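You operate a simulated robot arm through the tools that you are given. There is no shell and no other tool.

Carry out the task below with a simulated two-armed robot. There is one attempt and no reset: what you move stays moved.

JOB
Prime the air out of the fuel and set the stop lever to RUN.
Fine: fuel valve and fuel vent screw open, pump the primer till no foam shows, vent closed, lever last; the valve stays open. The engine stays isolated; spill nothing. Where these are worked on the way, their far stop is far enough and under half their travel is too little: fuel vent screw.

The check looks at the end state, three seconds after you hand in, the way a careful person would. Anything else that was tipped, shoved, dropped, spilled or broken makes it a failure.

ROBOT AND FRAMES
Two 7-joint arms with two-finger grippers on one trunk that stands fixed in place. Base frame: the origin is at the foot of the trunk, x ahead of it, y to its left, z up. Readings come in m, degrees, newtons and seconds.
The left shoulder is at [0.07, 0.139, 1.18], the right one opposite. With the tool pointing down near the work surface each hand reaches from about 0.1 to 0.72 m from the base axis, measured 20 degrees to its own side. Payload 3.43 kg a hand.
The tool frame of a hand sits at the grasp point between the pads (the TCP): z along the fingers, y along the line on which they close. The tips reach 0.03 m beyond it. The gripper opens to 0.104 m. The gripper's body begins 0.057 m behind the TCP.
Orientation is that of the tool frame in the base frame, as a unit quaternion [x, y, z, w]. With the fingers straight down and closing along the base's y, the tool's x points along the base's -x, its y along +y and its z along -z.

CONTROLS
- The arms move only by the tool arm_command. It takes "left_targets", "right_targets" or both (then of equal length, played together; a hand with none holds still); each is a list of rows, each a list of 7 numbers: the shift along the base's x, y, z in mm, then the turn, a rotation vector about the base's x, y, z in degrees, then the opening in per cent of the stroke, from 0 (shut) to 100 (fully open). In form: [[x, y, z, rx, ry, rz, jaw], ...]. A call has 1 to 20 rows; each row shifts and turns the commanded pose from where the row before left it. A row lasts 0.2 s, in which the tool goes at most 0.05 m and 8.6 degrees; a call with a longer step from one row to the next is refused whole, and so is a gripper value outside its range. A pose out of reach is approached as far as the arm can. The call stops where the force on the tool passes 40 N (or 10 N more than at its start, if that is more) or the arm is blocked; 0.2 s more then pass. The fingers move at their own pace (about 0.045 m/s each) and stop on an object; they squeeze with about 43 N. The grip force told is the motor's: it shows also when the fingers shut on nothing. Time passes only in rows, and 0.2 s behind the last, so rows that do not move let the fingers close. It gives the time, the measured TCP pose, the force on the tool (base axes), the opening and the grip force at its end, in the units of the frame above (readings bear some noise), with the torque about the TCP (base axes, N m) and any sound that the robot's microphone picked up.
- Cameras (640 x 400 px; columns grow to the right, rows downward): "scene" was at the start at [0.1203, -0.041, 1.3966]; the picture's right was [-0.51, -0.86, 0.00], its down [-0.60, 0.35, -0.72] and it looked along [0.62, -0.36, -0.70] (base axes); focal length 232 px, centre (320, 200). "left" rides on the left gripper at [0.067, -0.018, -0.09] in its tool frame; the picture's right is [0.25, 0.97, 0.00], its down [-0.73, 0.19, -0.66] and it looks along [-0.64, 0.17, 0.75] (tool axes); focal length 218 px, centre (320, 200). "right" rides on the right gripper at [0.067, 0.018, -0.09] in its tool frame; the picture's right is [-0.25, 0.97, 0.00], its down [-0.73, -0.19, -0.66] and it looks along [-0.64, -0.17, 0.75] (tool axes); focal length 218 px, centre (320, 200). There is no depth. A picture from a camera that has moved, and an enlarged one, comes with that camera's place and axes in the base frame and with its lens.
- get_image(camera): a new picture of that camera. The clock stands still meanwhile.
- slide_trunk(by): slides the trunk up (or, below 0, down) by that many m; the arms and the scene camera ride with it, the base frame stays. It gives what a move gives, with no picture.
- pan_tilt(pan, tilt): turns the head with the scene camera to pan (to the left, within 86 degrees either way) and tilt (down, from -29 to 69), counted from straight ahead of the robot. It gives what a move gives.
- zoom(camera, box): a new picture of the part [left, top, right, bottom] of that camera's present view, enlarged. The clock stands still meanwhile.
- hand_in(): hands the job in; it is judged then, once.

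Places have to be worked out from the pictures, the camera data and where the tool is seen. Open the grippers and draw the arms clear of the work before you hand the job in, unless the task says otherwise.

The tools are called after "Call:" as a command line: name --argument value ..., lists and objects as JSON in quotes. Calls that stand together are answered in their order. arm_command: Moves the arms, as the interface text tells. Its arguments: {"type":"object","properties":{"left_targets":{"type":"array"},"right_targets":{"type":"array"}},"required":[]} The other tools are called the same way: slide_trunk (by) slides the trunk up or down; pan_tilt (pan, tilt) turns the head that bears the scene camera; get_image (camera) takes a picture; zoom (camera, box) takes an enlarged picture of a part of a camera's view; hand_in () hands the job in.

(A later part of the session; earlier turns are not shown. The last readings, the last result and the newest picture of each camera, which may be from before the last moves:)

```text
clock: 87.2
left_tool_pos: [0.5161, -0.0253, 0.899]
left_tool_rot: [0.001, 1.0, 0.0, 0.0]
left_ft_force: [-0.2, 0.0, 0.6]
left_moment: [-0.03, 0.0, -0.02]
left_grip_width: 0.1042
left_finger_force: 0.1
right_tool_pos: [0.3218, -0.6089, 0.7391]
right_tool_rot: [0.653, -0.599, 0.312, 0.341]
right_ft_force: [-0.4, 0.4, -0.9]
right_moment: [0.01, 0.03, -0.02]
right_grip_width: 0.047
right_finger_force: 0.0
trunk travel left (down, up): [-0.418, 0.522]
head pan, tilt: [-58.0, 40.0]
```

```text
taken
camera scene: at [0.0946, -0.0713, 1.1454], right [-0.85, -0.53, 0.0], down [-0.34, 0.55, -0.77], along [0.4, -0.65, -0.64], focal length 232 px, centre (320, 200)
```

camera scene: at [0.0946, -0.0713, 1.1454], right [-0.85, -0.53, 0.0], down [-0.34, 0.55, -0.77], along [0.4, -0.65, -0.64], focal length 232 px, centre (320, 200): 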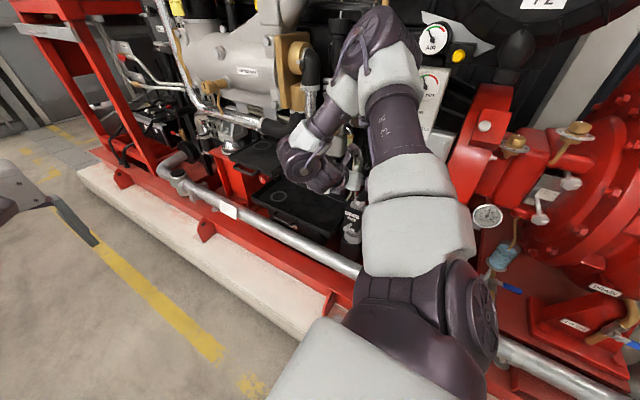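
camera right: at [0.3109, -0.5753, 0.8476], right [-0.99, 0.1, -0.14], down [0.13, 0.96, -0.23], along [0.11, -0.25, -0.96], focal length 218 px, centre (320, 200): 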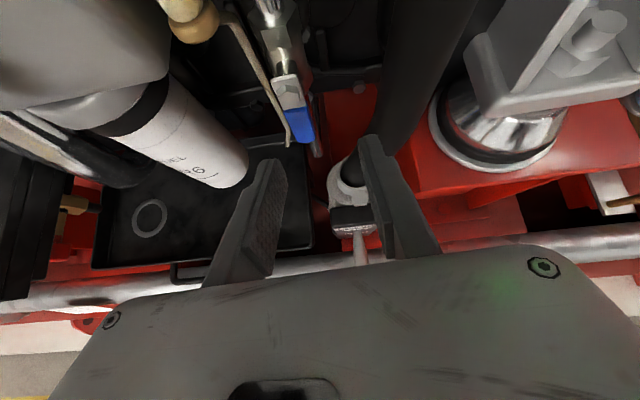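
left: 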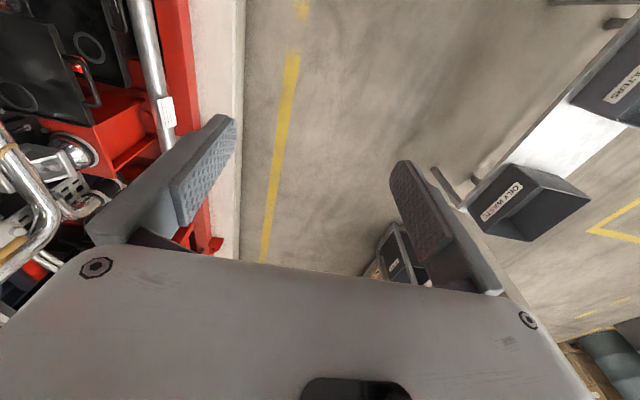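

The valve is open with the handle along the pipe. Next the primer plunger: I raise the trunk and move across in front of it, staying at y ≈ -0.59.

Call:
slide_trunk --by 0.1

Call:
arm_command --right_targets '[[29, 4, 0, 0, 0, 0, 45], [29, 4, 0, 0, 0, 0, 45], [29, 4, 0, 0, 0, 0, 45], [29, 4, 0, 0, 0, 0, 45], [29, 4, 0, 0, 0, 0, 45]]'

Call:
get_image --camera "right"

Call:
zoom --camera "scene" --box '[280, 100, 420, 220]'

```text
clock: 88.6
left_tool_pos: [0.5153, -0.0273, 0.9976]
left_tool_rot: [0.0, 1.0, 0.0, 0.0]
left_ft_force: [-0.1, -0.3, 0.9]
left_moment: [0.02, 0.02, 0.0]
left_grip_width: 0.1042
left_finger_force: 0.0
right_tool_pos: [0.3222, -0.6115, 0.8391]
right_tool_rot: [0.653, -0.6, 0.312, 0.341]
right_ft_force: [-0.1, -0.6, 0.5]
right_moment: [0.01, 0.02, 0.01]
right_grip_width: 0.047
right_finger_force: 0.1
trunk travel left (down, up): [-0.518, 0.422]
head pan, tilt: [-58.0, 40.0]
```

```text
clock: 89.8
left_tool_pos: [0.5154, -0.0256, 0.9989]
left_tool_rot: [0.001, 1.0, 0.0, -0.001]
left_ft_force: [0.7, 0.5, -0.4]
left_moment: [-0.01, 0.02, 0.0]
left_grip_width: 0.1041
left_finger_force: 0.1
right_tool_pos: [0.4692, -0.5884, 0.8401]
right_tool_rot: [0.653, -0.599, 0.313, 0.341]
right_ft_force: [0.4, 0.0, -0.1]
right_moment: [-0.03, -0.02, 0.0]
right_grip_width: 0.0465
right_finger_force: 0.2
trunk travel left (down, up): [-0.518, 0.422]
head pan, tilt: [-58.0, 40.0]
```

```text
taken
camera right: at [0.4582, -0.5532, 0.9481], right [-0.99, 0.1, -0.14], down [0.13, 0.96, -0.23], along [0.11, -0.25, -0.96], focal length 218 px, centre (320, 200)
```

right: 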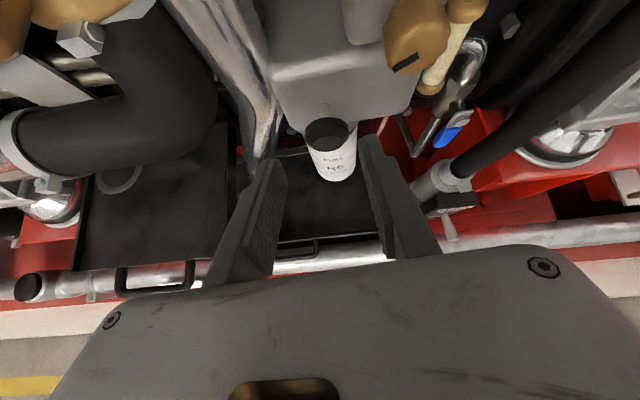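

```text
3.33 times, centred on (350, 160) of scene
camera zoom: at [0.0956, -0.071, 1.2455], right [-0.85, -0.53, 0.0], down [-0.34, 0.55, -0.77], along [0.4, -0.65, -0.64], focal length 774 px, centre (220, 333)
```

zoom: 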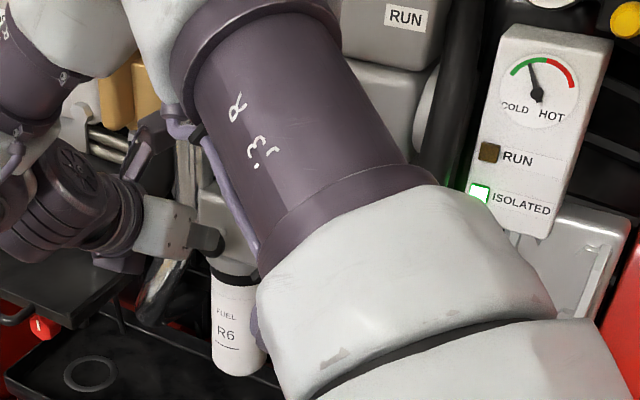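

The primer knob shows at about (0.464, -0.645, 0.797), nearly centred between the fingers. I enlarge it.

Call:
zoom --camera "right" --box '[240, 60, 420, 210]'

```text
2.67 times, centred on (330, 135) of right
camera zoom: at [0.4582, -0.5532, 0.9481], right [-0.99, 0.1, -0.14], down [0.13, 0.96, -0.23], along [0.11, -0.25, -0.96], focal length 582 px, centre (293, 373)
```

zoom: 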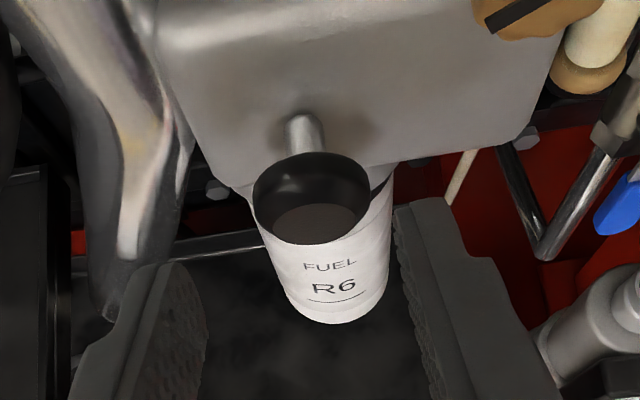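

The knob is about 34 mm wide, from y ≈ -0.637 to -0.649, with roughly 20 mm of stem showing. I'll pump by pushing it with the closed fingertips and see whether it springs back. First I line up 5 mm in front of it.

Call:
arm_command --right_targets '[[-2, 0, -12, 0, 0, 0, 0], [-2, 0, -12, 0, 0, 0, 0], [-1, -4, -13, 0, 0, 0, 0], [0, -6, 0, 0, 0, 0, 0], [0, 0, 0, 0, 0, 0, 0]]'

Call:
zoom --camera "right" --box '[240, 60, 420, 210]'

```text
clock: 91.0
left_tool_pos: [0.5154, -0.0257, 0.9981]
left_tool_rot: [0.001, 1.0, -0.001, -0.001]
left_ft_force: [-0.7, -0.7, -0.2]
left_moment: [0.01, -0.02, 0.0]
left_grip_width: 0.1039
left_finger_force: 0.0
right_tool_pos: [0.4628, -0.6002, 0.8026]
right_tool_rot: [0.652, -0.6, 0.313, 0.341]
right_ft_force: [-0.7, 0.7, 0.5]
right_moment: [0.0, 0.0, -0.01]
right_grip_width: 0.0001
right_finger_force: 35.0
trunk travel left (down, up): [-0.518, 0.422]
head pan, tilt: [-58.0, 40.0]
```

```text
2.67 times, centred on (330, 135) of right
camera zoom: at [0.4513, -0.5646, 0.9106], right [-0.99, 0.1, -0.14], down [0.13, 0.96, -0.23], along [0.11, -0.25, -0.96], focal length 582 px, centre (293, 373)
```

zoom: 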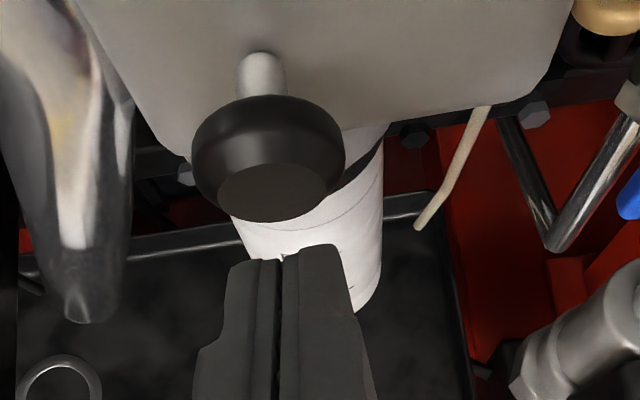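

The fingertips are just in front of the knob, about 3 mm to -x. I correct that and push in 20 mm in small steps.

Call:
arm_command --right_targets '[[3, -5, 0, 0, 0, 0, 0], [0, -5, 0, 0, 0, 0, 0], [0, -5, 0, 0, 0, 0, 0], [0, -5, 0, 0, 0, 0, 0]]'

Call:
zoom --camera "right" --box '[240, 20, 420, 210]'

```text
clock: 92.0
left_tool_pos: [0.5142, -0.025, 0.9986]
left_tool_rot: [0.001, 1.0, 0.0, 0.0]
left_ft_force: [-0.1, 0.7, -0.5]
left_moment: [-0.03, 0.02, -0.04]
left_grip_width: 0.1038
left_finger_force: 0.1
right_tool_pos: [0.465, -0.6212, 0.8021]
right_tool_rot: [0.654, -0.598, 0.314, 0.34]
right_ft_force: [-0.7, 5.6, -2.0]
right_moment: [0.04, 0.01, -0.03]
right_grip_width: 0.0059
right_finger_force: 34.6
trunk travel left (down, up): [-0.518, 0.422]
head pan, tilt: [-58.0, 40.0]
heard: click
```

```text
2.11 times, centred on (330, 115) of right
camera zoom: at [0.4543, -0.585, 0.9103], right [-0.99, 0.1, -0.14], down [0.13, 0.96, -0.23], along [0.11, -0.25, -0.96], focal length 460 px, centre (299, 379)
```

zoom: 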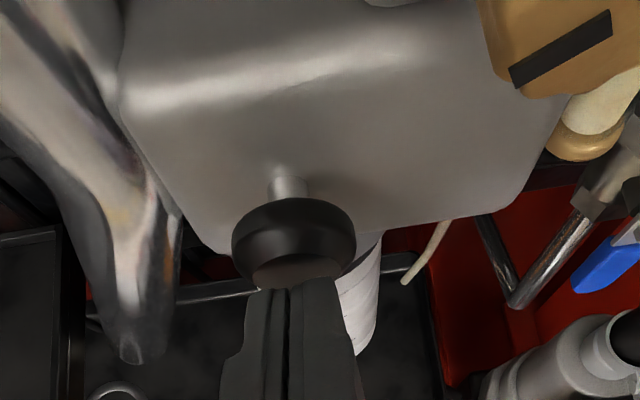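

A click was heard with 6 N of force: a pump stroke. I draw back 15 mm to see whether the plunger springs out.

Call:
arm_command --right_targets '[[0, 5, 0, 0, 0, 0, 0], [0, 5, 0, 0, 0, 0, 0], [0, 5, 0, 0, 0, 0, 0]]'

Call:
get_image --camera "right"

Call:
zoom --camera "right" --box '[240, 20, 420, 210]'

```text
clock: 92.8
left_tool_pos: [0.515, -0.0266, 0.9992]
left_tool_rot: [0.001, 1.0, 0.0, -0.002]
left_ft_force: [0.1, 1.0, 0.0]
left_moment: [0.01, -0.02, 0.0]
left_grip_width: 0.1039
left_finger_force: 0.0
right_tool_pos: [0.4655, -0.6058, 0.8029]
right_tool_rot: [0.652, -0.6, 0.313, 0.342]
right_ft_force: [0.2, 0.0, 0.0]
right_moment: [0.01, 0.0, 0.01]
right_grip_width: 0.0
right_finger_force: 34.2
trunk travel left (down, up): [-0.518, 0.422]
head pan, tilt: [-58.0, 40.0]
```

```text
taken
camera right: at [0.454, -0.5706, 0.9112], right [-0.99, 0.1, -0.14], down [0.13, 0.96, -0.23], along [0.11, -0.25, -0.96], focal length 218 px, centre (320, 200)
```

right: 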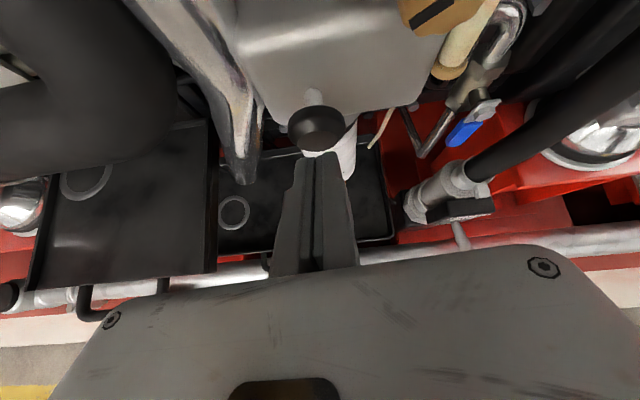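

```text
2.11 times, centred on (330, 115) of right
camera zoom: at [0.454, -0.5706, 0.9112], right [-0.99, 0.1, -0.14], down [0.13, 0.96, -0.23], along [0.11, -0.25, -0.96], focal length 460 px, centre (299, 379)
```

zoom: 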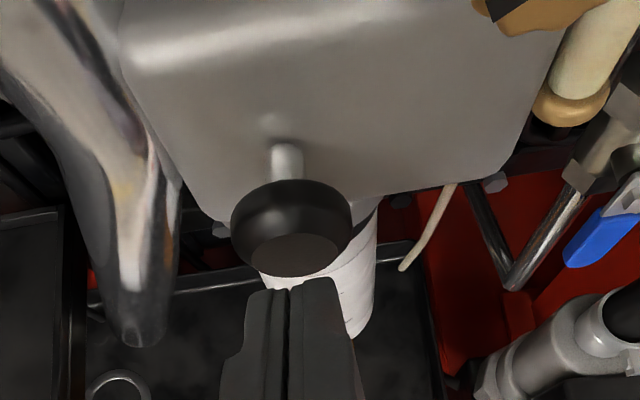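

It springs back fully. I pump five strokes of about 20 mm.

Call:
arm_command --right_targets '[[0, -10, 0, 0, 0, 0, 0], [0, -9, 0, 0, 0, 0, 0], [0, 10, 0, 0, 0, 0, 0], [0, 9, 0, 0, 0, 0, 0], [0, -10, 0, 0, 0, 0, 0], [0, -9, 0, 0, 0, 0, 0], [0, 10, 0, 0, 0, 0, 0], [0, 9, 0, 0, 0, 0, 0], [0, -10, 0, 0, 0, 0, 0], [0, -9, 0, 0, 0, 0, 0], [0, 10, 0, 0, 0, 0, 0], [0, 9, 0, 0, 0, 0, 0], [0, -10, 0, 0, 0, 0, 0], [0, -9, 0, 0, 0, 0, 0], [0, 10, 0, 0, 0, 0, 0], [0, 9, 0, 0, 0, 0, 0], [0, -10, 0, 0, 0, 0, 0], [0, -9, 0, 0, 0, 0, 0], [0, 10, 0, 0, 0, 0, 0], [0, 9, 0, 0, 0, 0, 0]]'

Call:
zoom --camera "right" --box '[360, 0, 560, 160]'

Call:
zoom --camera "scene" --box '[280, 100, 420, 220]'

```text
clock: 97.0
left_tool_pos: [0.5146, -0.0258, 0.9979]
left_tool_rot: [0.001, 1.0, 0.001, -0.001]
left_ft_force: [0.2, 0.1, -0.4]
left_moment: [0.01, 0.01, -0.01]
left_grip_width: 0.104
left_finger_force: 0.1
right_tool_pos: [0.4651, -0.6076, 0.8037]
right_tool_rot: [0.652, -0.6, 0.313, 0.341]
right_ft_force: [0.3, 0.0, -0.2]
right_moment: [-0.02, 0.0, 0.0]
right_grip_width: 0.0
right_finger_force: 34.7
trunk travel left (down, up): [-0.518, 0.422]
head pan, tilt: [-58.0, 40.0]
heard: click, click, click, click, click
```

```text
2.50 times, centred on (460, 80) of right
camera zoom: at [0.4542, -0.5713, 0.9116], right [-0.99, 0.1, -0.14], down [0.13, 0.96, -0.23], along [0.11, -0.25, -0.96], focal length 546 px, centre (-30, 500)
```

zoom: 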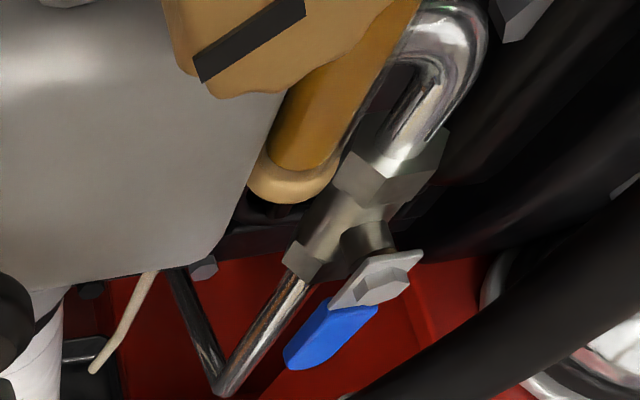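

```text
3.33 times, centred on (350, 160) of scene
camera zoom: at [0.0947, -0.0715, 1.2455], right [-0.85, -0.53, 0.0], down [-0.34, 0.55, -0.77], along [0.41, -0.65, -0.64], focal length 774 px, centre (220, 333)
```

zoom: 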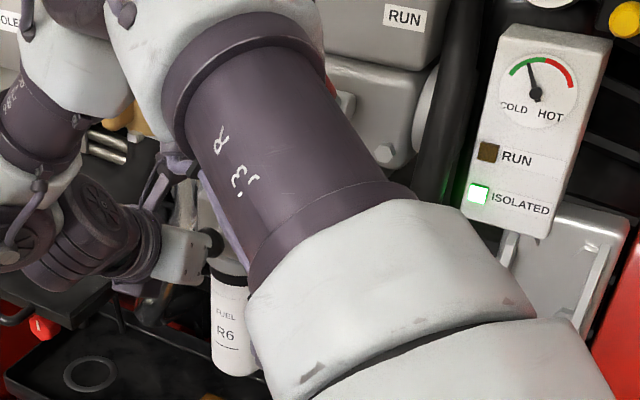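

Five clicks, and the sight glass has turned from cream foam to clear amber as far as it shows. I move the hand back to get an unobstructed view of the whole glass.

Call:
arm_command --right_targets '[[-10, 15, 12, 0, 0, 0, 0], [-20, 10, 12, 0, 0, 0, 0], [-25, 0, 12, 0, 0, 0, 0], [-25, 0, 12, 0, 0, 0, 0]]'

Call:
get_image --camera "right"

Call:
zoom --camera "right" --box '[280, 40, 440, 180]'

```text
clock: 98.0
left_tool_pos: [0.5137, -0.0268, 0.9991]
left_tool_rot: [0.001, 1.0, 0.001, -0.001]
left_ft_force: [-0.2, -0.3, -0.4]
left_moment: [-0.02, -0.04, 0.01]
left_grip_width: 0.104
left_finger_force: 0.1
right_tool_pos: [0.3824, -0.582, 0.8507]
right_tool_rot: [0.653, -0.6, 0.313, 0.34]
right_ft_force: [-0.4, 1.3, 0.5]
right_moment: [-0.01, 0.01, -0.03]
right_grip_width: 0.0
right_finger_force: 35.3
trunk travel left (down, up): [-0.518, 0.422]
head pan, tilt: [-58.0, 40.0]
```

```text
taken
camera right: at [0.3711, -0.5454, 0.9597], right [-0.99, 0.1, -0.14], down [0.13, 0.96, -0.23], along [0.11, -0.25, -0.96], focal length 218 px, centre (320, 200)
```

right: 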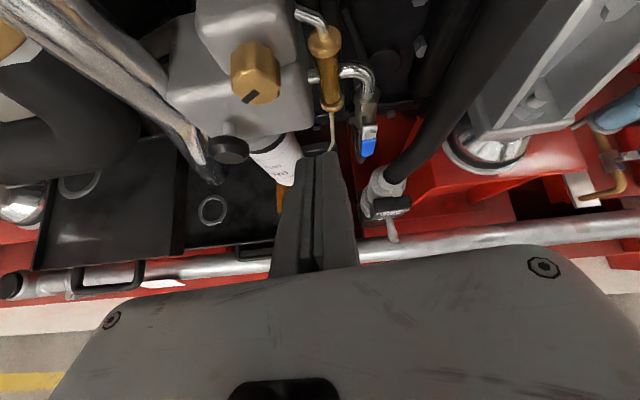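

```text
2.86 times, centred on (360, 110) of right
camera zoom: at [0.3711, -0.5454, 0.9597], right [-0.99, 0.1, -0.14], down [0.13, 0.96, -0.23], along [0.11, -0.25, -0.96], focal length 624 px, centre (206, 457)
```

zoom: 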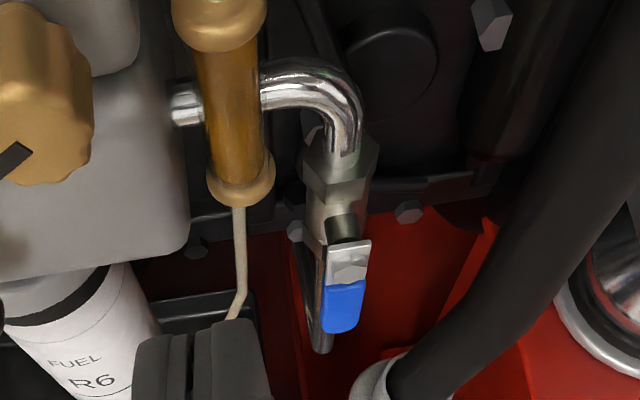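

The whole glass is clear amber now: no foam. I now close the vent: open the jaws and line up with the knob along the tilted tool axis.

Call:
arm_command --right_targets '[[10, 0, 17, 0, 0, 0, 48], [21, 0, 37, 0, 0, 0, 48], [0, 0, 0, 0, 0, 0, 48]]'

Call:
zoom --camera "right" --box '[220, 20, 440, 220]'

Call:
zoom --camera "scene" --box '[240, 160, 400, 300]'

```text
clock: 98.8
left_tool_pos: [0.5153, -0.0264, 0.999]
left_tool_rot: [0.0, 1.0, 0.0, -0.001]
left_ft_force: [0.0, -0.3, -0.5]
left_moment: [0.03, 0.0, 0.03]
left_grip_width: 0.1038
left_finger_force: 0.2
right_tool_pos: [0.4167, -0.5807, 0.9043]
right_tool_rot: [0.653, -0.6, 0.312, 0.34]
right_ft_force: [0.4, 0.0, -0.5]
right_moment: [0.01, 0.03, -0.01]
right_grip_width: 0.0498
right_finger_force: 0.1
trunk travel left (down, up): [-0.518, 0.422]
head pan, tilt: [-58.0, 40.0]
```

```text
2.00 times, centred on (330, 120) of right
camera zoom: at [0.4047, -0.5463, 1.0139], right [-0.99, 0.1, -0.14], down [0.13, 0.96, -0.23], along [0.11, -0.25, -0.96], focal length 436 px, centre (300, 360)
```

zoom: 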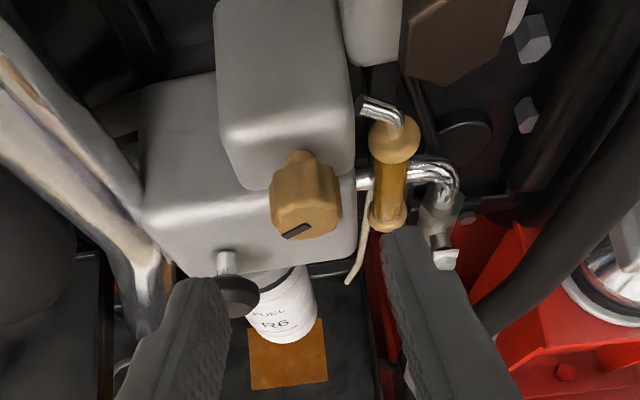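

```text
2.86 times, centred on (320, 230) of scene
camera zoom: at [0.095, -0.0722, 1.2454], right [-0.85, -0.53, 0.0], down [-0.34, 0.55, -0.77], along [0.41, -0.65, -0.64], focal length 663 px, centre (320, 114)
```

zoom: 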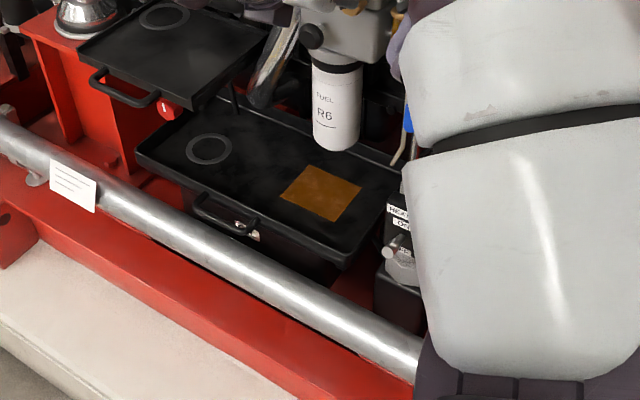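

Drained fuel lies in the drip tray, where the drain tube leads. The knob is centred between the fingers; I advance along the tool axis onto it.

Call:
arm_command --right_targets '[[-1, -19, -13, 0, 0, 0, 48], [-1, -19, -13, 0, 0, 0, 48], [-1, -18, -12, 0, 0, 0, 48]]'

Call:
zoom --camera "right" --box '[220, 80, 480, 280]'

```text
clock: 99.6
left_tool_pos: [0.5147, -0.0275, 0.9982]
left_tool_rot: [0.001, 1.0, 0.001, -0.001]
left_ft_force: [-0.4, 0.3, 0.5]
left_moment: [0.06, 0.0, -0.01]
left_grip_width: 0.1038
left_finger_force: 0.1
right_tool_pos: [0.416, -0.6375, 0.8652]
right_tool_rot: [0.653, -0.6, 0.312, 0.341]
right_ft_force: [1.0, 0.1, -0.4]
right_moment: [0.02, 0.01, -0.03]
right_grip_width: 0.05
right_finger_force: 0.1
trunk travel left (down, up): [-0.518, 0.422]
head pan, tilt: [-58.0, 40.0]
```

```text
2.00 times, centred on (350, 180) of right
camera zoom: at [0.4042, -0.6024, 0.9738], right [-0.99, 0.1, -0.14], down [0.13, 0.96, -0.23], along [0.11, -0.25, -0.96], focal length 436 px, centre (260, 240)
```

zoom: 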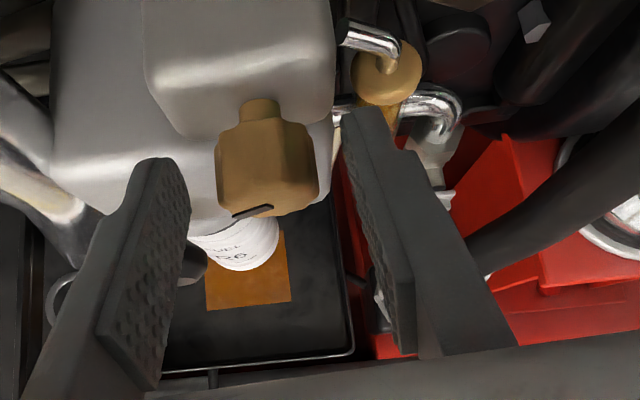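

The knob is well between the fingers. I close and turn clockwise (-y rotation), 32° first.

Call:
arm_command --right_targets '[[-2, 0, 0, 0, 0, 0, 48], [0, 0, 0, 0, 0, 0, 20], [0, 0, 0, 0, 0, 0, 10], [0, 0, 0, 0, 0, 0, 10], [-1.6, 0, -0.1, 0, -8, 0, 10], [-1.5, 0, -0.3, 0, -8, 0, 10], [-1.5, 0, -0.6, 0, -8, 0, 10], [-1.4, 0, -0.7, 0, -8, 0, 10]]'

Call:
zoom --camera "right" --box '[220, 80, 480, 280]'

```text
clock: 101.4
left_tool_pos: [0.5175, -0.0271, 0.9974]
left_tool_rot: [0.001, 1.0, 0.002, -0.001]
left_ft_force: [0.2, -0.1, 0.2]
left_moment: [-0.03, 0.01, -0.02]
left_grip_width: 0.1042
left_finger_force: 0.0
right_tool_pos: [0.4085, -0.6372, 0.8645]
right_tool_rot: [-0.541, 0.671, -0.482, -0.161]
right_ft_force: [12.0, -4.0, 0.4]
right_moment: [0.59, -0.1, -0.07]
right_grip_width: 0.0279
right_finger_force: 45.3
trunk travel left (down, up): [-0.518, 0.422]
head pan, tilt: [-58.0, 40.0]
```

```text
2.00 times, centred on (350, 180) of right
camera zoom: at [0.3413, -0.602, 0.9503], right [-0.76, 0.1, -0.64], down [0.23, 0.96, -0.13], along [0.61, -0.25, -0.76], focal length 436 px, centre (260, 240)
```

zoom: 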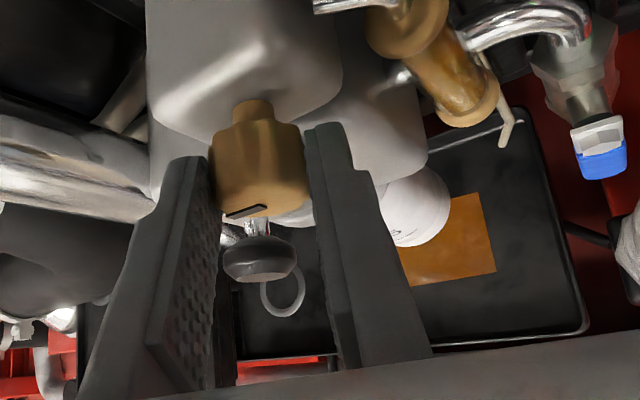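

The mark keeps its place between the fingers, so the knob is turning shut. I continue 64° more.

Call:
arm_command --right_targets '[[-1, 0, -1, 0, -8, 0, 10], [-1, 0, -1.1, 0, -8, 0, 10], [-0.9, 0, -1.2, 0, -8, 0, 10], [-0.7, 0, -1.4, 0, -8, 0, 10], [-0.6, 0, -1.5, 0, -8, 0, 10], [-0.4, 0, -1.5, 0, -8, 0, 10], [-0.2, 0, -1.6, 0, -8, 0, 10], [0.1, 0, -1.6, 0, -8, 0, 10]]'

Call:
zoom --camera "right" --box '[220, 80, 480, 280]'

```text
clock: 103.2
left_tool_pos: [0.5173, -0.0249, 0.9979]
left_tool_rot: [0.001, 1.0, 0.0, -0.002]
left_ft_force: [-0.9, -0.1, 0.3]
left_moment: [0.01, -0.02, -0.01]
left_grip_width: 0.104
left_finger_force: 0.1
right_tool_pos: [0.4025, -0.6374, 0.8534]
right_tool_rot: [0.204, -0.653, 0.696, -0.219]
right_ft_force: [19.8, -8.1, 9.7]
right_moment: [0.46, -0.05, 0.02]
right_grip_width: 0.0281
right_finger_force: 44.6
trunk travel left (down, up): [-0.518, 0.422]
head pan, tilt: [-58.0, 40.0]
```

```text
2.00 times, centred on (350, 180) of right
camera zoom: at [0.2977, -0.6017, 0.8323], right [0.24, 0.09, -0.97], down [0.22, 0.96, 0.15], along [0.94, -0.25, 0.21], focal length 436 px, centre (260, 240)
```

zoom: 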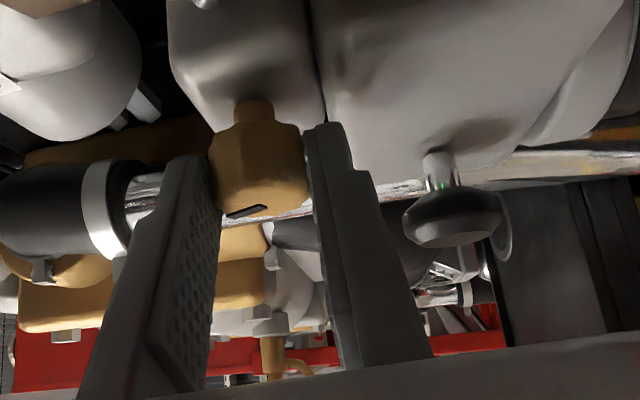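

About 96° closed so far, roughly 30° to go. I relieve 2 mm in x and continue in the same grip until it stops.

Call:
arm_command --right_targets '[[2, 1, 1, 0, 0, 0, 10], [0.2, 0, -1.6, 0, -8, 0, 10], [0.4, 0, -1.5, 0, -8, 0, 10], [0.6, 0, -1.5, 0, -8, 0, 10]]'

Call:
zoom --camera "right" --box '[220, 80, 480, 280]'

```text
clock: 104.2
left_tool_pos: [0.5165, -0.0265, 0.9986]
left_tool_rot: [0.0, 1.0, 0.001, -0.001]
left_ft_force: [-0.6, 0.5, -0.6]
left_moment: [-0.01, 0.0, -0.02]
left_grip_width: 0.1037
left_finger_force: 0.1
right_tool_pos: [0.4045, -0.6365, 0.8498]
right_tool_rot: [0.055, -0.595, 0.722, -0.349]
right_ft_force: [7.4, -19.9, 18.9]
right_moment: [0.43, 0.26, -0.13]
right_grip_width: 0.0282
right_finger_force: 44.9
trunk travel left (down, up): [-0.518, 0.422]
head pan, tilt: [-58.0, 40.0]
```

```text
2.00 times, centred on (350, 180) of right
camera zoom: at [0.3171, -0.6012, 0.7869], right [0.61, 0.1, -0.78], down [0.14, 0.96, 0.23], along [0.78, -0.25, 0.58], focal length 436 px, centre (260, 240)
```

zoom: 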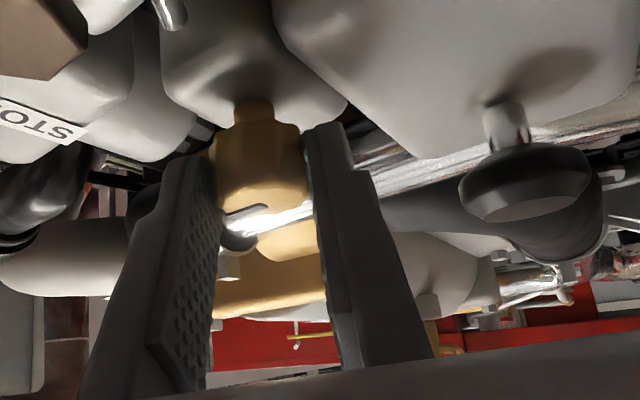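

Nearly there; torque is starting to rise. I relieve the offset and try another 16°.

Call:
arm_command --right_targets '[[1, -1, 2, 0, 0, 0, 10], [0.7, 0, -1.2, 0, -8, 0, 10], [0.8, 0, -1.1, 0, -8, 0, 10]]'

Call:
zoom --camera "right" --box '[220, 80, 480, 280]'

```text
clock: 104.8
left_tool_pos: [0.5133, -0.0249, 1.0002]
left_tool_rot: [0.001, 1.0, -0.002, 0.001]
left_ft_force: [-0.5, 0.0, -0.4]
left_moment: [0.02, 0.02, 0.01]
left_grip_width: 0.104
left_finger_force: 0.0
right_tool_pos: [0.4051, -0.6374, 0.8507]
right_tool_rot: [0.009, -0.575, 0.72, -0.388]
right_ft_force: [-10.9, 22.9, 0.5]
right_moment: [0.0, -0.1, 0.82]
right_grip_width: 0.0278
right_finger_force: 45.5
right hand out of reach, approached as far as the arm can: row 2, 3
trunk travel left (down, up): [-0.518, 0.422]
head pan, tilt: [-58.0, 40.0]
stopped in row 3 (right hand): the force on the tool passed its limit at 53 N (the readings are from after the stop); the commanded pose is now the measured one
```

```text
2.00 times, centred on (350, 180) of right
camera zoom: at [0.3269, -0.6016, 0.7761], right [0.71, 0.11, -0.7], down [0.1, 0.96, 0.25], along [0.7, -0.25, 0.67], focal length 436 px, centre (260, 240)
```

zoom: 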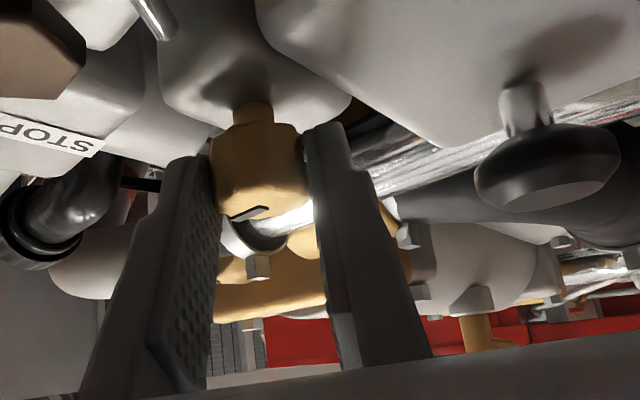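

That was the wrist limit. I open, ratchet back round about 80°, and look at the mark.

Call:
arm_command --right_targets '[[0, 0, 0, 0, 0, 0, 52], [0, 0, 0, 0, 0, 0, 52], [0, 0, 0, 0, 0, 0, 52], [-0.9, 0, 1.3, 0, 8, 0, 52], [-0.7, 1, 1.4, 0, 8, 0, 52], [-0.5, 1, 1.5, 0, 8, 0, 52], [-0.2, 0, 1.6, 0, 8, 0, 52], [-0.1, 0, 1.6, 0, 8, 0, 52], [0.2, 0, 1.6, 0, 8, 0, 52], [0.4, 0, 1.5, 0, 8, 0, 52], [0.6, 0, 1.5, 0, 8, 0, 52], [0.7, 0, 1.4, 0, 8, 0, 52], [1, 0, 1.2, 0, 8, 0, 52]]'

Call:
zoom --camera "right" --box '[220, 80, 480, 280]'

```text
clock: 107.2
left_tool_pos: [0.5134, -0.0261, 0.9995]
left_tool_rot: [0.002, 1.0, -0.001, 0.0]
left_ft_force: [-0.2, 0.0, 0.5]
left_moment: [0.0, 0.01, 0.01]
left_grip_width: 0.1038
left_finger_force: 0.0
right_tool_pos: [0.3968, -0.6376, 0.8497]
right_tool_rot: [-0.373, 0.693, -0.616, 0.037]
right_ft_force: [2.2, 17.3, 3.7]
right_moment: [0.51, -0.1, -0.03]
right_grip_width: 0.0547
right_finger_force: 0.8
trunk travel left (down, up): [-0.518, 0.422]
head pan, tilt: [-58.0, 40.0]
stopped in row 11 (right hand): the force on the tool passed its limit at 70 N (the readings are from after the stop); the commanded pose is now the measured one
```

```text
2.00 times, centred on (350, 180) of right
camera zoom: at [0.2943, -0.6013, 0.8838], right [-0.27, 0.11, -0.96], down [0.28, 0.96, 0.03], along [0.92, -0.26, -0.29], focal length 436 px, centre (260, 240)
```

zoom: 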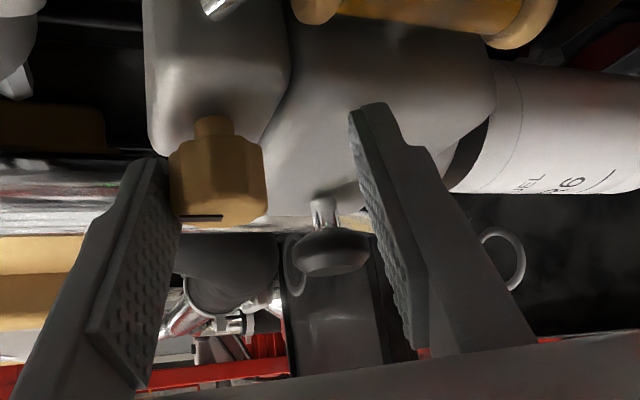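

The knob mark is now vertical again (within about 5°), as at the start, so it should be essentially shut. The hand had sagged off-centre and a fingertip touched the block; I re-centre and then tighten it to its stop.

Call:
arm_command --right_targets '[[0, 3, 2, 0, 0, 0, 52], [2, 1, 4, 0, 0, 0, 52], [3, 0, 4, 0, 0, 0, 52]]'

Call:
zoom --camera "right" --box '[220, 80, 480, 280]'

```text
clock: 108.0
left_tool_pos: [0.5162, -0.0266, 0.9989]
left_tool_rot: [0.001, 1.0, 0.0, 0.0]
left_ft_force: [-0.6, 0.8, 0.3]
left_moment: [0.0, -0.03, 0.04]
left_grip_width: 0.1037
left_finger_force: 0.1
right_tool_pos: [0.4018, -0.6374, 0.8574]
right_tool_rot: [-0.373, 0.692, -0.616, 0.034]
right_ft_force: [-0.3, -0.2, -0.1]
right_moment: [0.01, -0.01, 0.02]
right_grip_width: 0.0542
right_finger_force: 0.2
trunk travel left (down, up): [-0.518, 0.422]
head pan, tilt: [-58.0, 40.0]
```

```text
2.00 times, centred on (350, 180) of right
camera zoom: at [0.3003, -0.5996, 0.8921], right [-0.28, 0.1, -0.95], down [0.28, 0.96, 0.02], along [0.92, -0.26, -0.3], focal length 436 px, centre (260, 240)
```

zoom: 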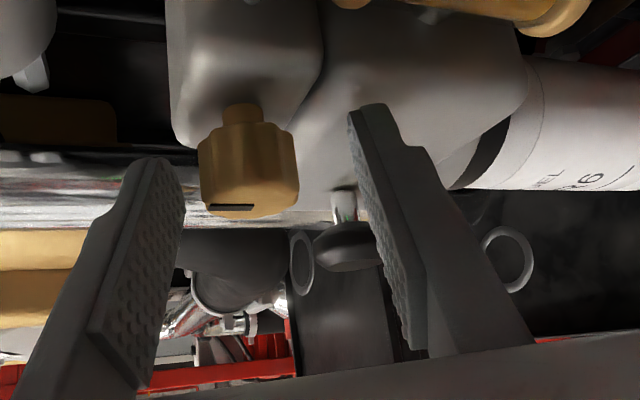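

Centred again. I close and turn clockwise up to 24° to seat it on its stop.

Call:
arm_command --right_targets '[[1, 0, 2, 0, 0, 0, 52], [0, 0, 0, 0, 0, 0, 20], [0, 0, 0, 0, 0, 0, 10], [0, 0, 0, 0, 0, 0, 10], [-0.6, 0, -1.5, 0, -8, 0, 10], [-0.4, 0, -1.5, 0, -8, 0, 10], [-0.2, 0, -1.6, 0, -8, 0, 10]]'

Call:
zoom --camera "right" --box '[220, 80, 480, 280]'

```text
clock: 109.2
left_tool_pos: [0.5183, -0.0276, 0.9971]
left_tool_rot: [0.002, 1.0, 0.0, -0.003]
left_ft_force: [-0.3, 0.7, -0.4]
left_moment: [0.01, -0.04, 0.02]
left_grip_width: 0.104
left_finger_force: 0.1
right_tool_pos: [0.4, -0.637, 0.8612]
right_tool_rot: [-0.334, 0.701, -0.626, 0.073]
right_ft_force: [32.3, 15.5, -4.3]
right_moment: [0.39, -0.24, -0.17]
right_grip_width: 0.0274
right_finger_force: 44.5
right hand out of reach, approached as far as the arm can: row 5
trunk travel left (down, up): [-0.518, 0.422]
head pan, tilt: [-58.0, 40.0]
stopped in row 6 (right hand): the force on the tool passed its limit at 48 N (the readings are from after the stop); the commanded pose is now the measured one
```

```text
2.00 times, centred on (350, 180) of right
camera zoom: at [0.2959, -0.6005, 0.8854], right [-0.17, 0.13, -0.98], down [0.29, 0.95, 0.08], along [0.94, -0.27, -0.2], focal length 436 px, centre (260, 240)
```

zoom: 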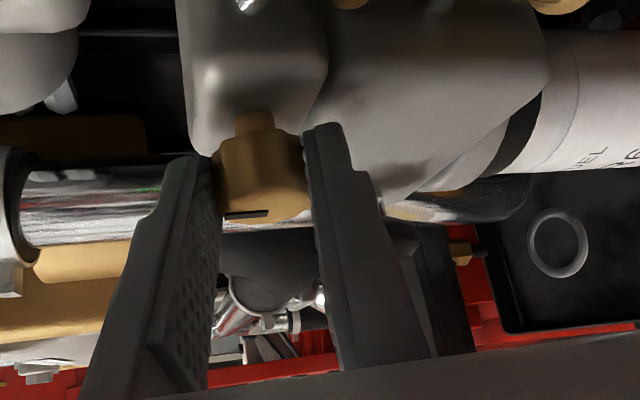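

The arm drifted in x rather than turning. I relieve 3 mm in x and try again, gently.

Call:
arm_command --right_targets '[[4, 1, -1, 0, 0, 0, 10], [0.5, 0, -1.3, 0, -6, 0, 10], [0.5, 0, -1.3, 0, -6, 0, 10]]'

Call:
zoom --camera "right" --box '[220, 80, 480, 280]'

```text
clock: 110.0
left_tool_pos: [0.5142, -0.0245, 0.9975]
left_tool_rot: [0.001, 1.0, 0.0, 0.001]
left_ft_force: [0.4, 0.2, 1.0]
left_moment: [0.02, -0.01, 0.03]
left_grip_width: 0.1039
left_finger_force: 0.1
right_tool_pos: [0.3987, -0.6393, 0.8579]
right_tool_rot: [-0.269, 0.688, -0.659, 0.139]
right_ft_force: [-6.8, 21.1, -8.4]
right_moment: [0.39, 0.86, -0.67]
right_grip_width: 0.0273
right_finger_force: 44.7
trunk travel left (down, up): [-0.518, 0.422]
head pan, tilt: [-58.0, 40.0]
```

```text
2.00 times, centred on (350, 180) of right
camera zoom: at [0.2918, -0.6004, 0.8612], right [0.03, 0.12, -0.99], down [0.27, 0.95, 0.13], along [0.96, -0.27, -0.01], focal length 436 px, centre (260, 240)
```

zoom: 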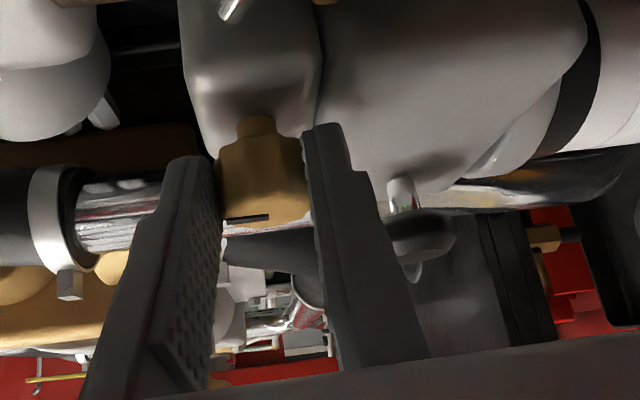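

Now a firm 0.86 N·m resists further closing and the mark points straight up: the vent is shut on its stop. I open the jaws and retreat.

Call:
arm_command --right_targets '[[0, 0, 0, 0, 0, 0, 52], [0, 0, 0, 0, 0, 0, 52], [0, 0, 0, 0, 0, 0, 52], [-3, 4, 0, 0, 0, 0, 52], [-13, 18, 0, 0, 0, 0, 52], [-14, 19, 0, 0, 0, 0, 52]]'

Call:
get_image --camera "right"

Call:
zoom --camera "right" --box '[240, 0, 480, 180]'

Call:
get_image --camera "scene"

```text
clock: 111.4
left_tool_pos: [0.5135, -0.0271, 0.9978]
left_tool_rot: [0.002, 1.0, 0.0, 0.0]
left_ft_force: [-0.5, -0.2, -0.6]
left_moment: [0.03, -0.02, 0.01]
left_grip_width: 0.1039
left_finger_force: 0.0
right_tool_pos: [0.3706, -0.5986, 0.8576]
right_tool_rot: [-0.266, 0.689, -0.66, 0.139]
right_ft_force: [-0.2, 0.2, -0.5]
right_moment: [-0.01, 0.03, -0.04]
right_grip_width: 0.0542
right_finger_force: 0.0
trunk travel left (down, up): [-0.518, 0.422]
head pan, tilt: [-58.0, 40.0]
```

```text
taken
camera right: at [0.2632, -0.561, 0.8599], right [0.03, 0.13, -0.99], down [0.27, 0.95, 0.13], along [0.96, -0.27, -0.01], focal length 218 px, centre (320, 200)
```

right: 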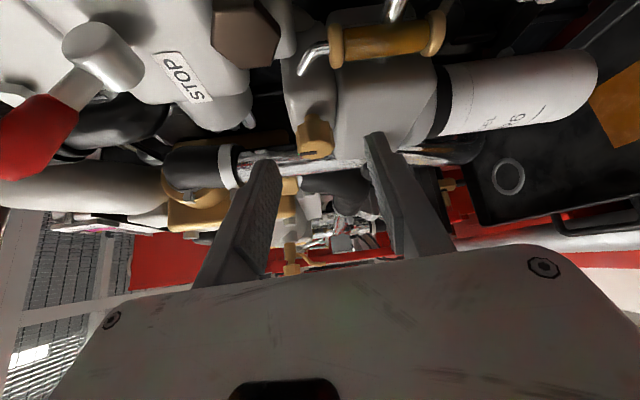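

```text
2.22 times, centred on (360, 90) of right
camera zoom: at [0.2632, -0.561, 0.8599], right [0.03, 0.13, -0.99], down [0.27, 0.95, 0.13], along [0.96, -0.27, -0.01], focal length 485 px, centre (231, 444)
```

zoom: 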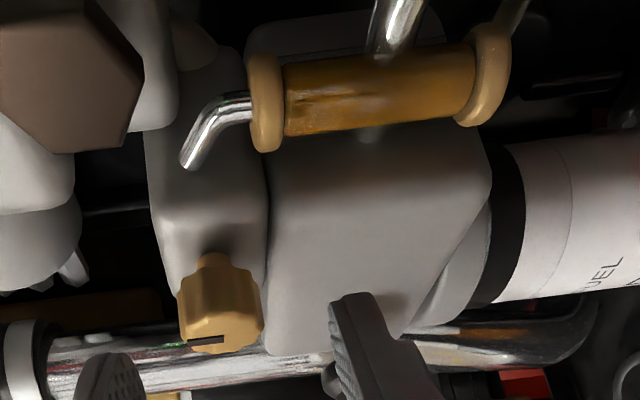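

```text
taken
camera scene: at [0.0941, -0.0719, 1.2455], right [-0.85, -0.53, 0.0], down [-0.34, 0.55, -0.77], along [0.41, -0.65, -0.64], focal length 232 px, centre (320, 200)
```

scene: 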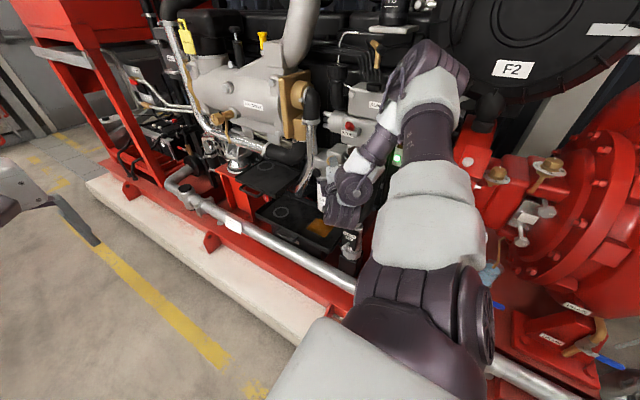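

The vent knob mark is up and the glass is still amber. Last comes the stop lever. I swing the hand back to the downward-tilted pose in free air below and in front of it.

Call:
arm_command --right_targets '[[0, 2, 0, 0, 8, 0, 30], [0, 2, 0, 0, 8, 0, 20], [0, 2, 0, 0, 8, 0, 10], [0, 2, 0, 0, 8, 0, 0], [-2, 0, 0, 0, 8, 0, 0], [-2, 0, 0, 0, 8, 0, 0], [-3, 0, 0, 0, 8, 0, 0], [-3, 0, 0, 0, 8, 0, 0], [-3, 0, 0, 0, 8, 0, 0], [-3, 0, 0, 0, 8, 0, 0]]'

Call:
get_image --camera "right"

Call:
zoom --camera "scene" --box '[280, 80, 420, 220]'

```text
clock: 113.6
left_tool_pos: [0.5138, -0.0281, 0.9988]
left_tool_rot: [0.002, 1.0, 0.001, 0.0]
left_ft_force: [-1.0, 0.6, -0.4]
left_moment: [-0.01, 0.01, -0.01]
left_grip_width: 0.104
left_finger_force: 0.3
right_tool_pos: [0.352, -0.6016, 0.8474]
right_tool_rot: [-0.583, 0.653, -0.411, -0.254]
right_ft_force: [0.1, -0.1, -1.0]
right_moment: [0.03, -0.01, -0.02]
right_grip_width: 0.0
right_finger_force: 34.4
right hand out of reach, approached as far as the arm can: row 8, 9, 10
trunk travel left (down, up): [-0.518, 0.422]
head pan, tilt: [-58.0, 40.0]
```

```text
taken
camera right: at [0.3096, -0.5632, 0.9475], right [-0.89, 0.12, -0.44], down [0.23, 0.95, -0.2], along [0.39, -0.28, -0.88], focal length 218 px, centre (320, 200)
```

right: 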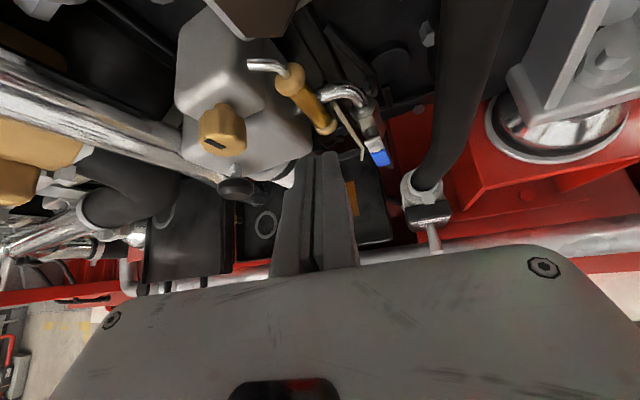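

```text
2.86 times, centred on (350, 150) of scene
camera zoom: at [0.0946, -0.0713, 1.2456], right [-0.85, -0.53, 0.0], down [-0.34, 0.55, -0.77], along [0.41, -0.65, -0.64], focal length 663 px, centre (234, 343)
```

zoom: 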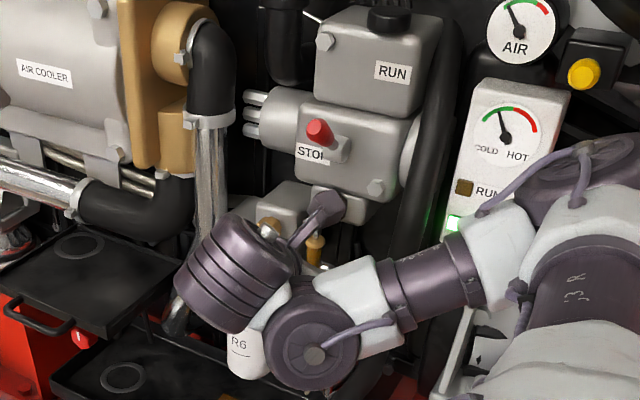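

The lever is in view, at a low angle near STOP (about 20–27° up, apparently nudged a little). I raise the trunk 0.09 m, which brings the closed fingertips just under it.

Call:
slide_trunk --by 0.09

Call:
get_image --camera "right"

Call:
zoom --camera "scene" --box '[280, 80, 420, 220]'

```text
clock: 114.9
left_tool_pos: [0.5149, -0.0279, 1.0884]
left_tool_rot: [0.002, 1.0, 0.0, -0.001]
left_ft_force: [-0.8, 0.9, 0.0]
left_moment: [-0.01, 0.04, -0.02]
left_grip_width: 0.1038
left_finger_force: 0.1
right_tool_pos: [0.3529, -0.6007, 0.938]
right_tool_rot: [-0.583, 0.653, -0.412, -0.255]
right_ft_force: [-0.2, 0.0, 0.2]
right_moment: [-0.01, 0.0, -0.03]
right_grip_width: 0.0
right_finger_force: 34.1
trunk travel left (down, up): [-0.608, 0.332]
head pan, tilt: [-58.0, 40.0]
```

```text
taken
camera right: at [0.3096, -0.5635, 1.0371], right [-0.89, 0.12, -0.44], down [0.23, 0.95, -0.2], along [0.4, -0.27, -0.88], focal length 218 px, centre (320, 200)
```

right: 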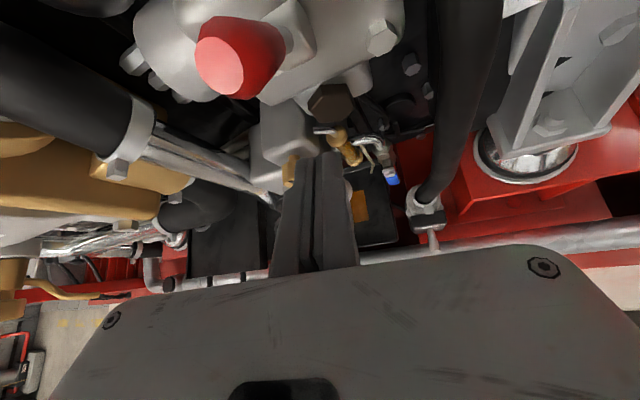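

```text
2.86 times, centred on (350, 150) of scene
camera zoom: at [0.0948, -0.0717, 1.3355], right [-0.85, -0.53, 0.0], down [-0.34, 0.55, -0.77], along [0.41, -0.65, -0.64], focal length 663 px, centre (234, 343)
```

zoom: 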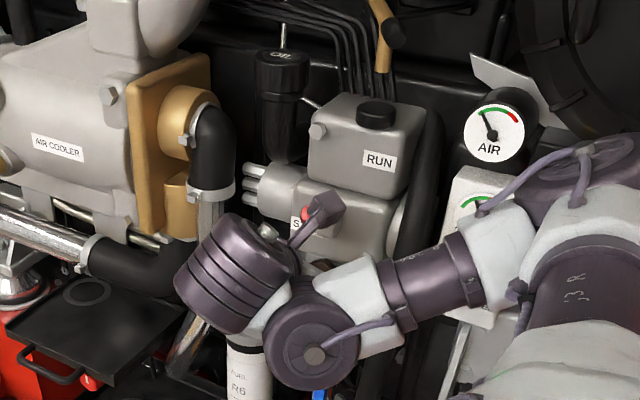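

The lever tip is at about (0.354, -0.624, 1.000). I slide the fingertips 2 cm further under it and lift.

Call:
arm_command --right_targets '[[0, -10, 0, 0, 0, 0, 0], [0, -9, 4, 0, 0, 0, 0], [0, 0, 18, 0, 0, 0, 0], [0, 0, 18, 0, 0, 0, 0]]'

Call:
get_image --camera "right"

```text
clock: 115.9
left_tool_pos: [0.5152, -0.0273, 1.0872]
left_tool_rot: [0.002, 1.0, 0.0, -0.001]
left_ft_force: [0.2, 0.0, -0.9]
left_moment: [0.0, 0.0, -0.02]
left_grip_width: 0.1039
left_finger_force: 0.0
right_tool_pos: [0.3504, -0.6255, 0.9596]
right_tool_rot: [-0.58, 0.651, -0.415, -0.259]
right_ft_force: [0.9, -0.6, -0.6]
right_moment: [0.01, -0.01, 0.02]
right_grip_width: 0.0001
right_finger_force: 34.8
right hand out of reach, approached as far as the arm can: row 3, 4
trunk travel left (down, up): [-0.608, 0.332]
head pan, tilt: [-58.0, 40.0]
```

```text
taken
camera right: at [0.3074, -0.585, 1.0581], right [-0.89, 0.12, -0.44], down [0.23, 0.95, -0.21], along [0.39, -0.29, -0.87], focal length 218 px, centre (320, 200)
```

right: 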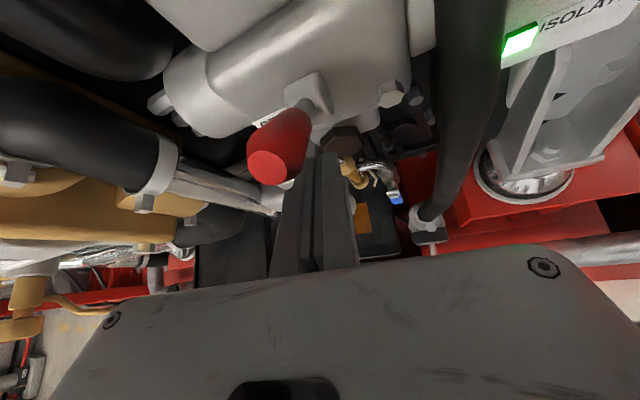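

The arm is near its reach limit vertically, so I use the trunk to lift: shift 3 mm in x under the lever, then raise 45 mm.

Call:
arm_command --right_targets '[[3, 0, 0, 0, 0, 0, 0]]'

Call:
slide_trunk --by 0.045

Call:
get_image --camera "right"

Call:
zoom --camera "scene" --box '[280, 80, 420, 220]'

```text
clock: 116.3
left_tool_pos: [0.5157, -0.027, 1.0887]
left_tool_rot: [0.002, 1.0, 0.0, -0.001]
left_ft_force: [-0.6, 0.3, 0.6]
left_moment: [-0.01, 0.01, -0.02]
left_grip_width: 0.1038
left_finger_force: 0.2
right_tool_pos: [0.3534, -0.6239, 0.9597]
right_tool_rot: [-0.584, 0.651, -0.413, -0.253]
right_ft_force: [0.1, -0.8, 0.2]
right_moment: [0.03, -0.01, 0.0]
right_grip_width: 0.0001
right_finger_force: 34.4
trunk travel left (down, up): [-0.608, 0.332]
head pan, tilt: [-58.0, 40.0]
```

```text
clock: 117.1
left_tool_pos: [0.5152, -0.0285, 1.1344]
left_tool_rot: [0.002, 1.0, 0.0, -0.001]
left_ft_force: [0.1, 0.9, -0.6]
left_moment: [0.0, -0.02, -0.01]
left_grip_width: 0.1042
left_finger_force: 0.0
right_tool_pos: [0.3543, -0.6242, 1.0043]
right_tool_rot: [-0.584, 0.651, -0.414, -0.254]
right_ft_force: [-0.6, 0.1, -0.6]
right_moment: [0.02, 0.02, -0.02]
right_grip_width: 0.0
right_finger_force: 34.5
trunk travel left (down, up): [-0.653, 0.287]
head pan, tilt: [-58.0, 40.0]
```

```text
taken
camera right: at [0.3109, -0.5863, 1.1033], right [-0.89, 0.12, -0.44], down [0.22, 0.95, -0.2], along [0.4, -0.28, -0.88], focal length 218 px, centre (320, 200)
```

right: 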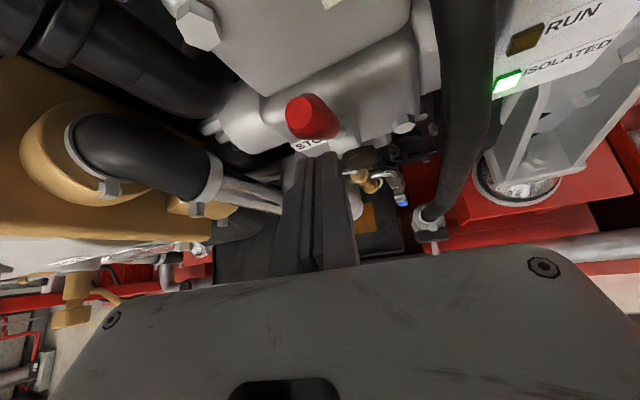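

```text
2.86 times, centred on (350, 150) of scene
camera zoom: at [0.0948, -0.0718, 1.3805], right [-0.85, -0.53, 0.0], down [-0.34, 0.55, -0.77], along [0.41, -0.65, -0.64], focal length 663 px, centre (234, 343)
```

zoom: 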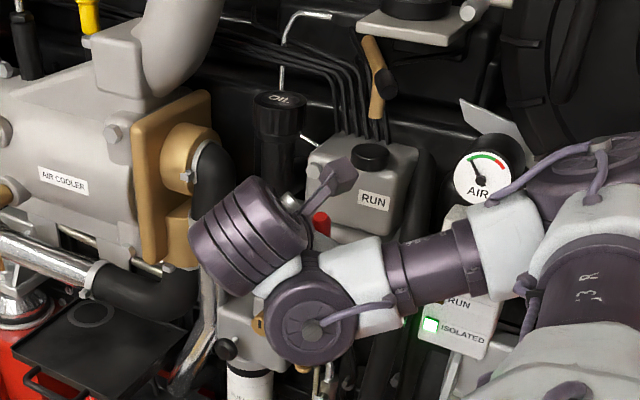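

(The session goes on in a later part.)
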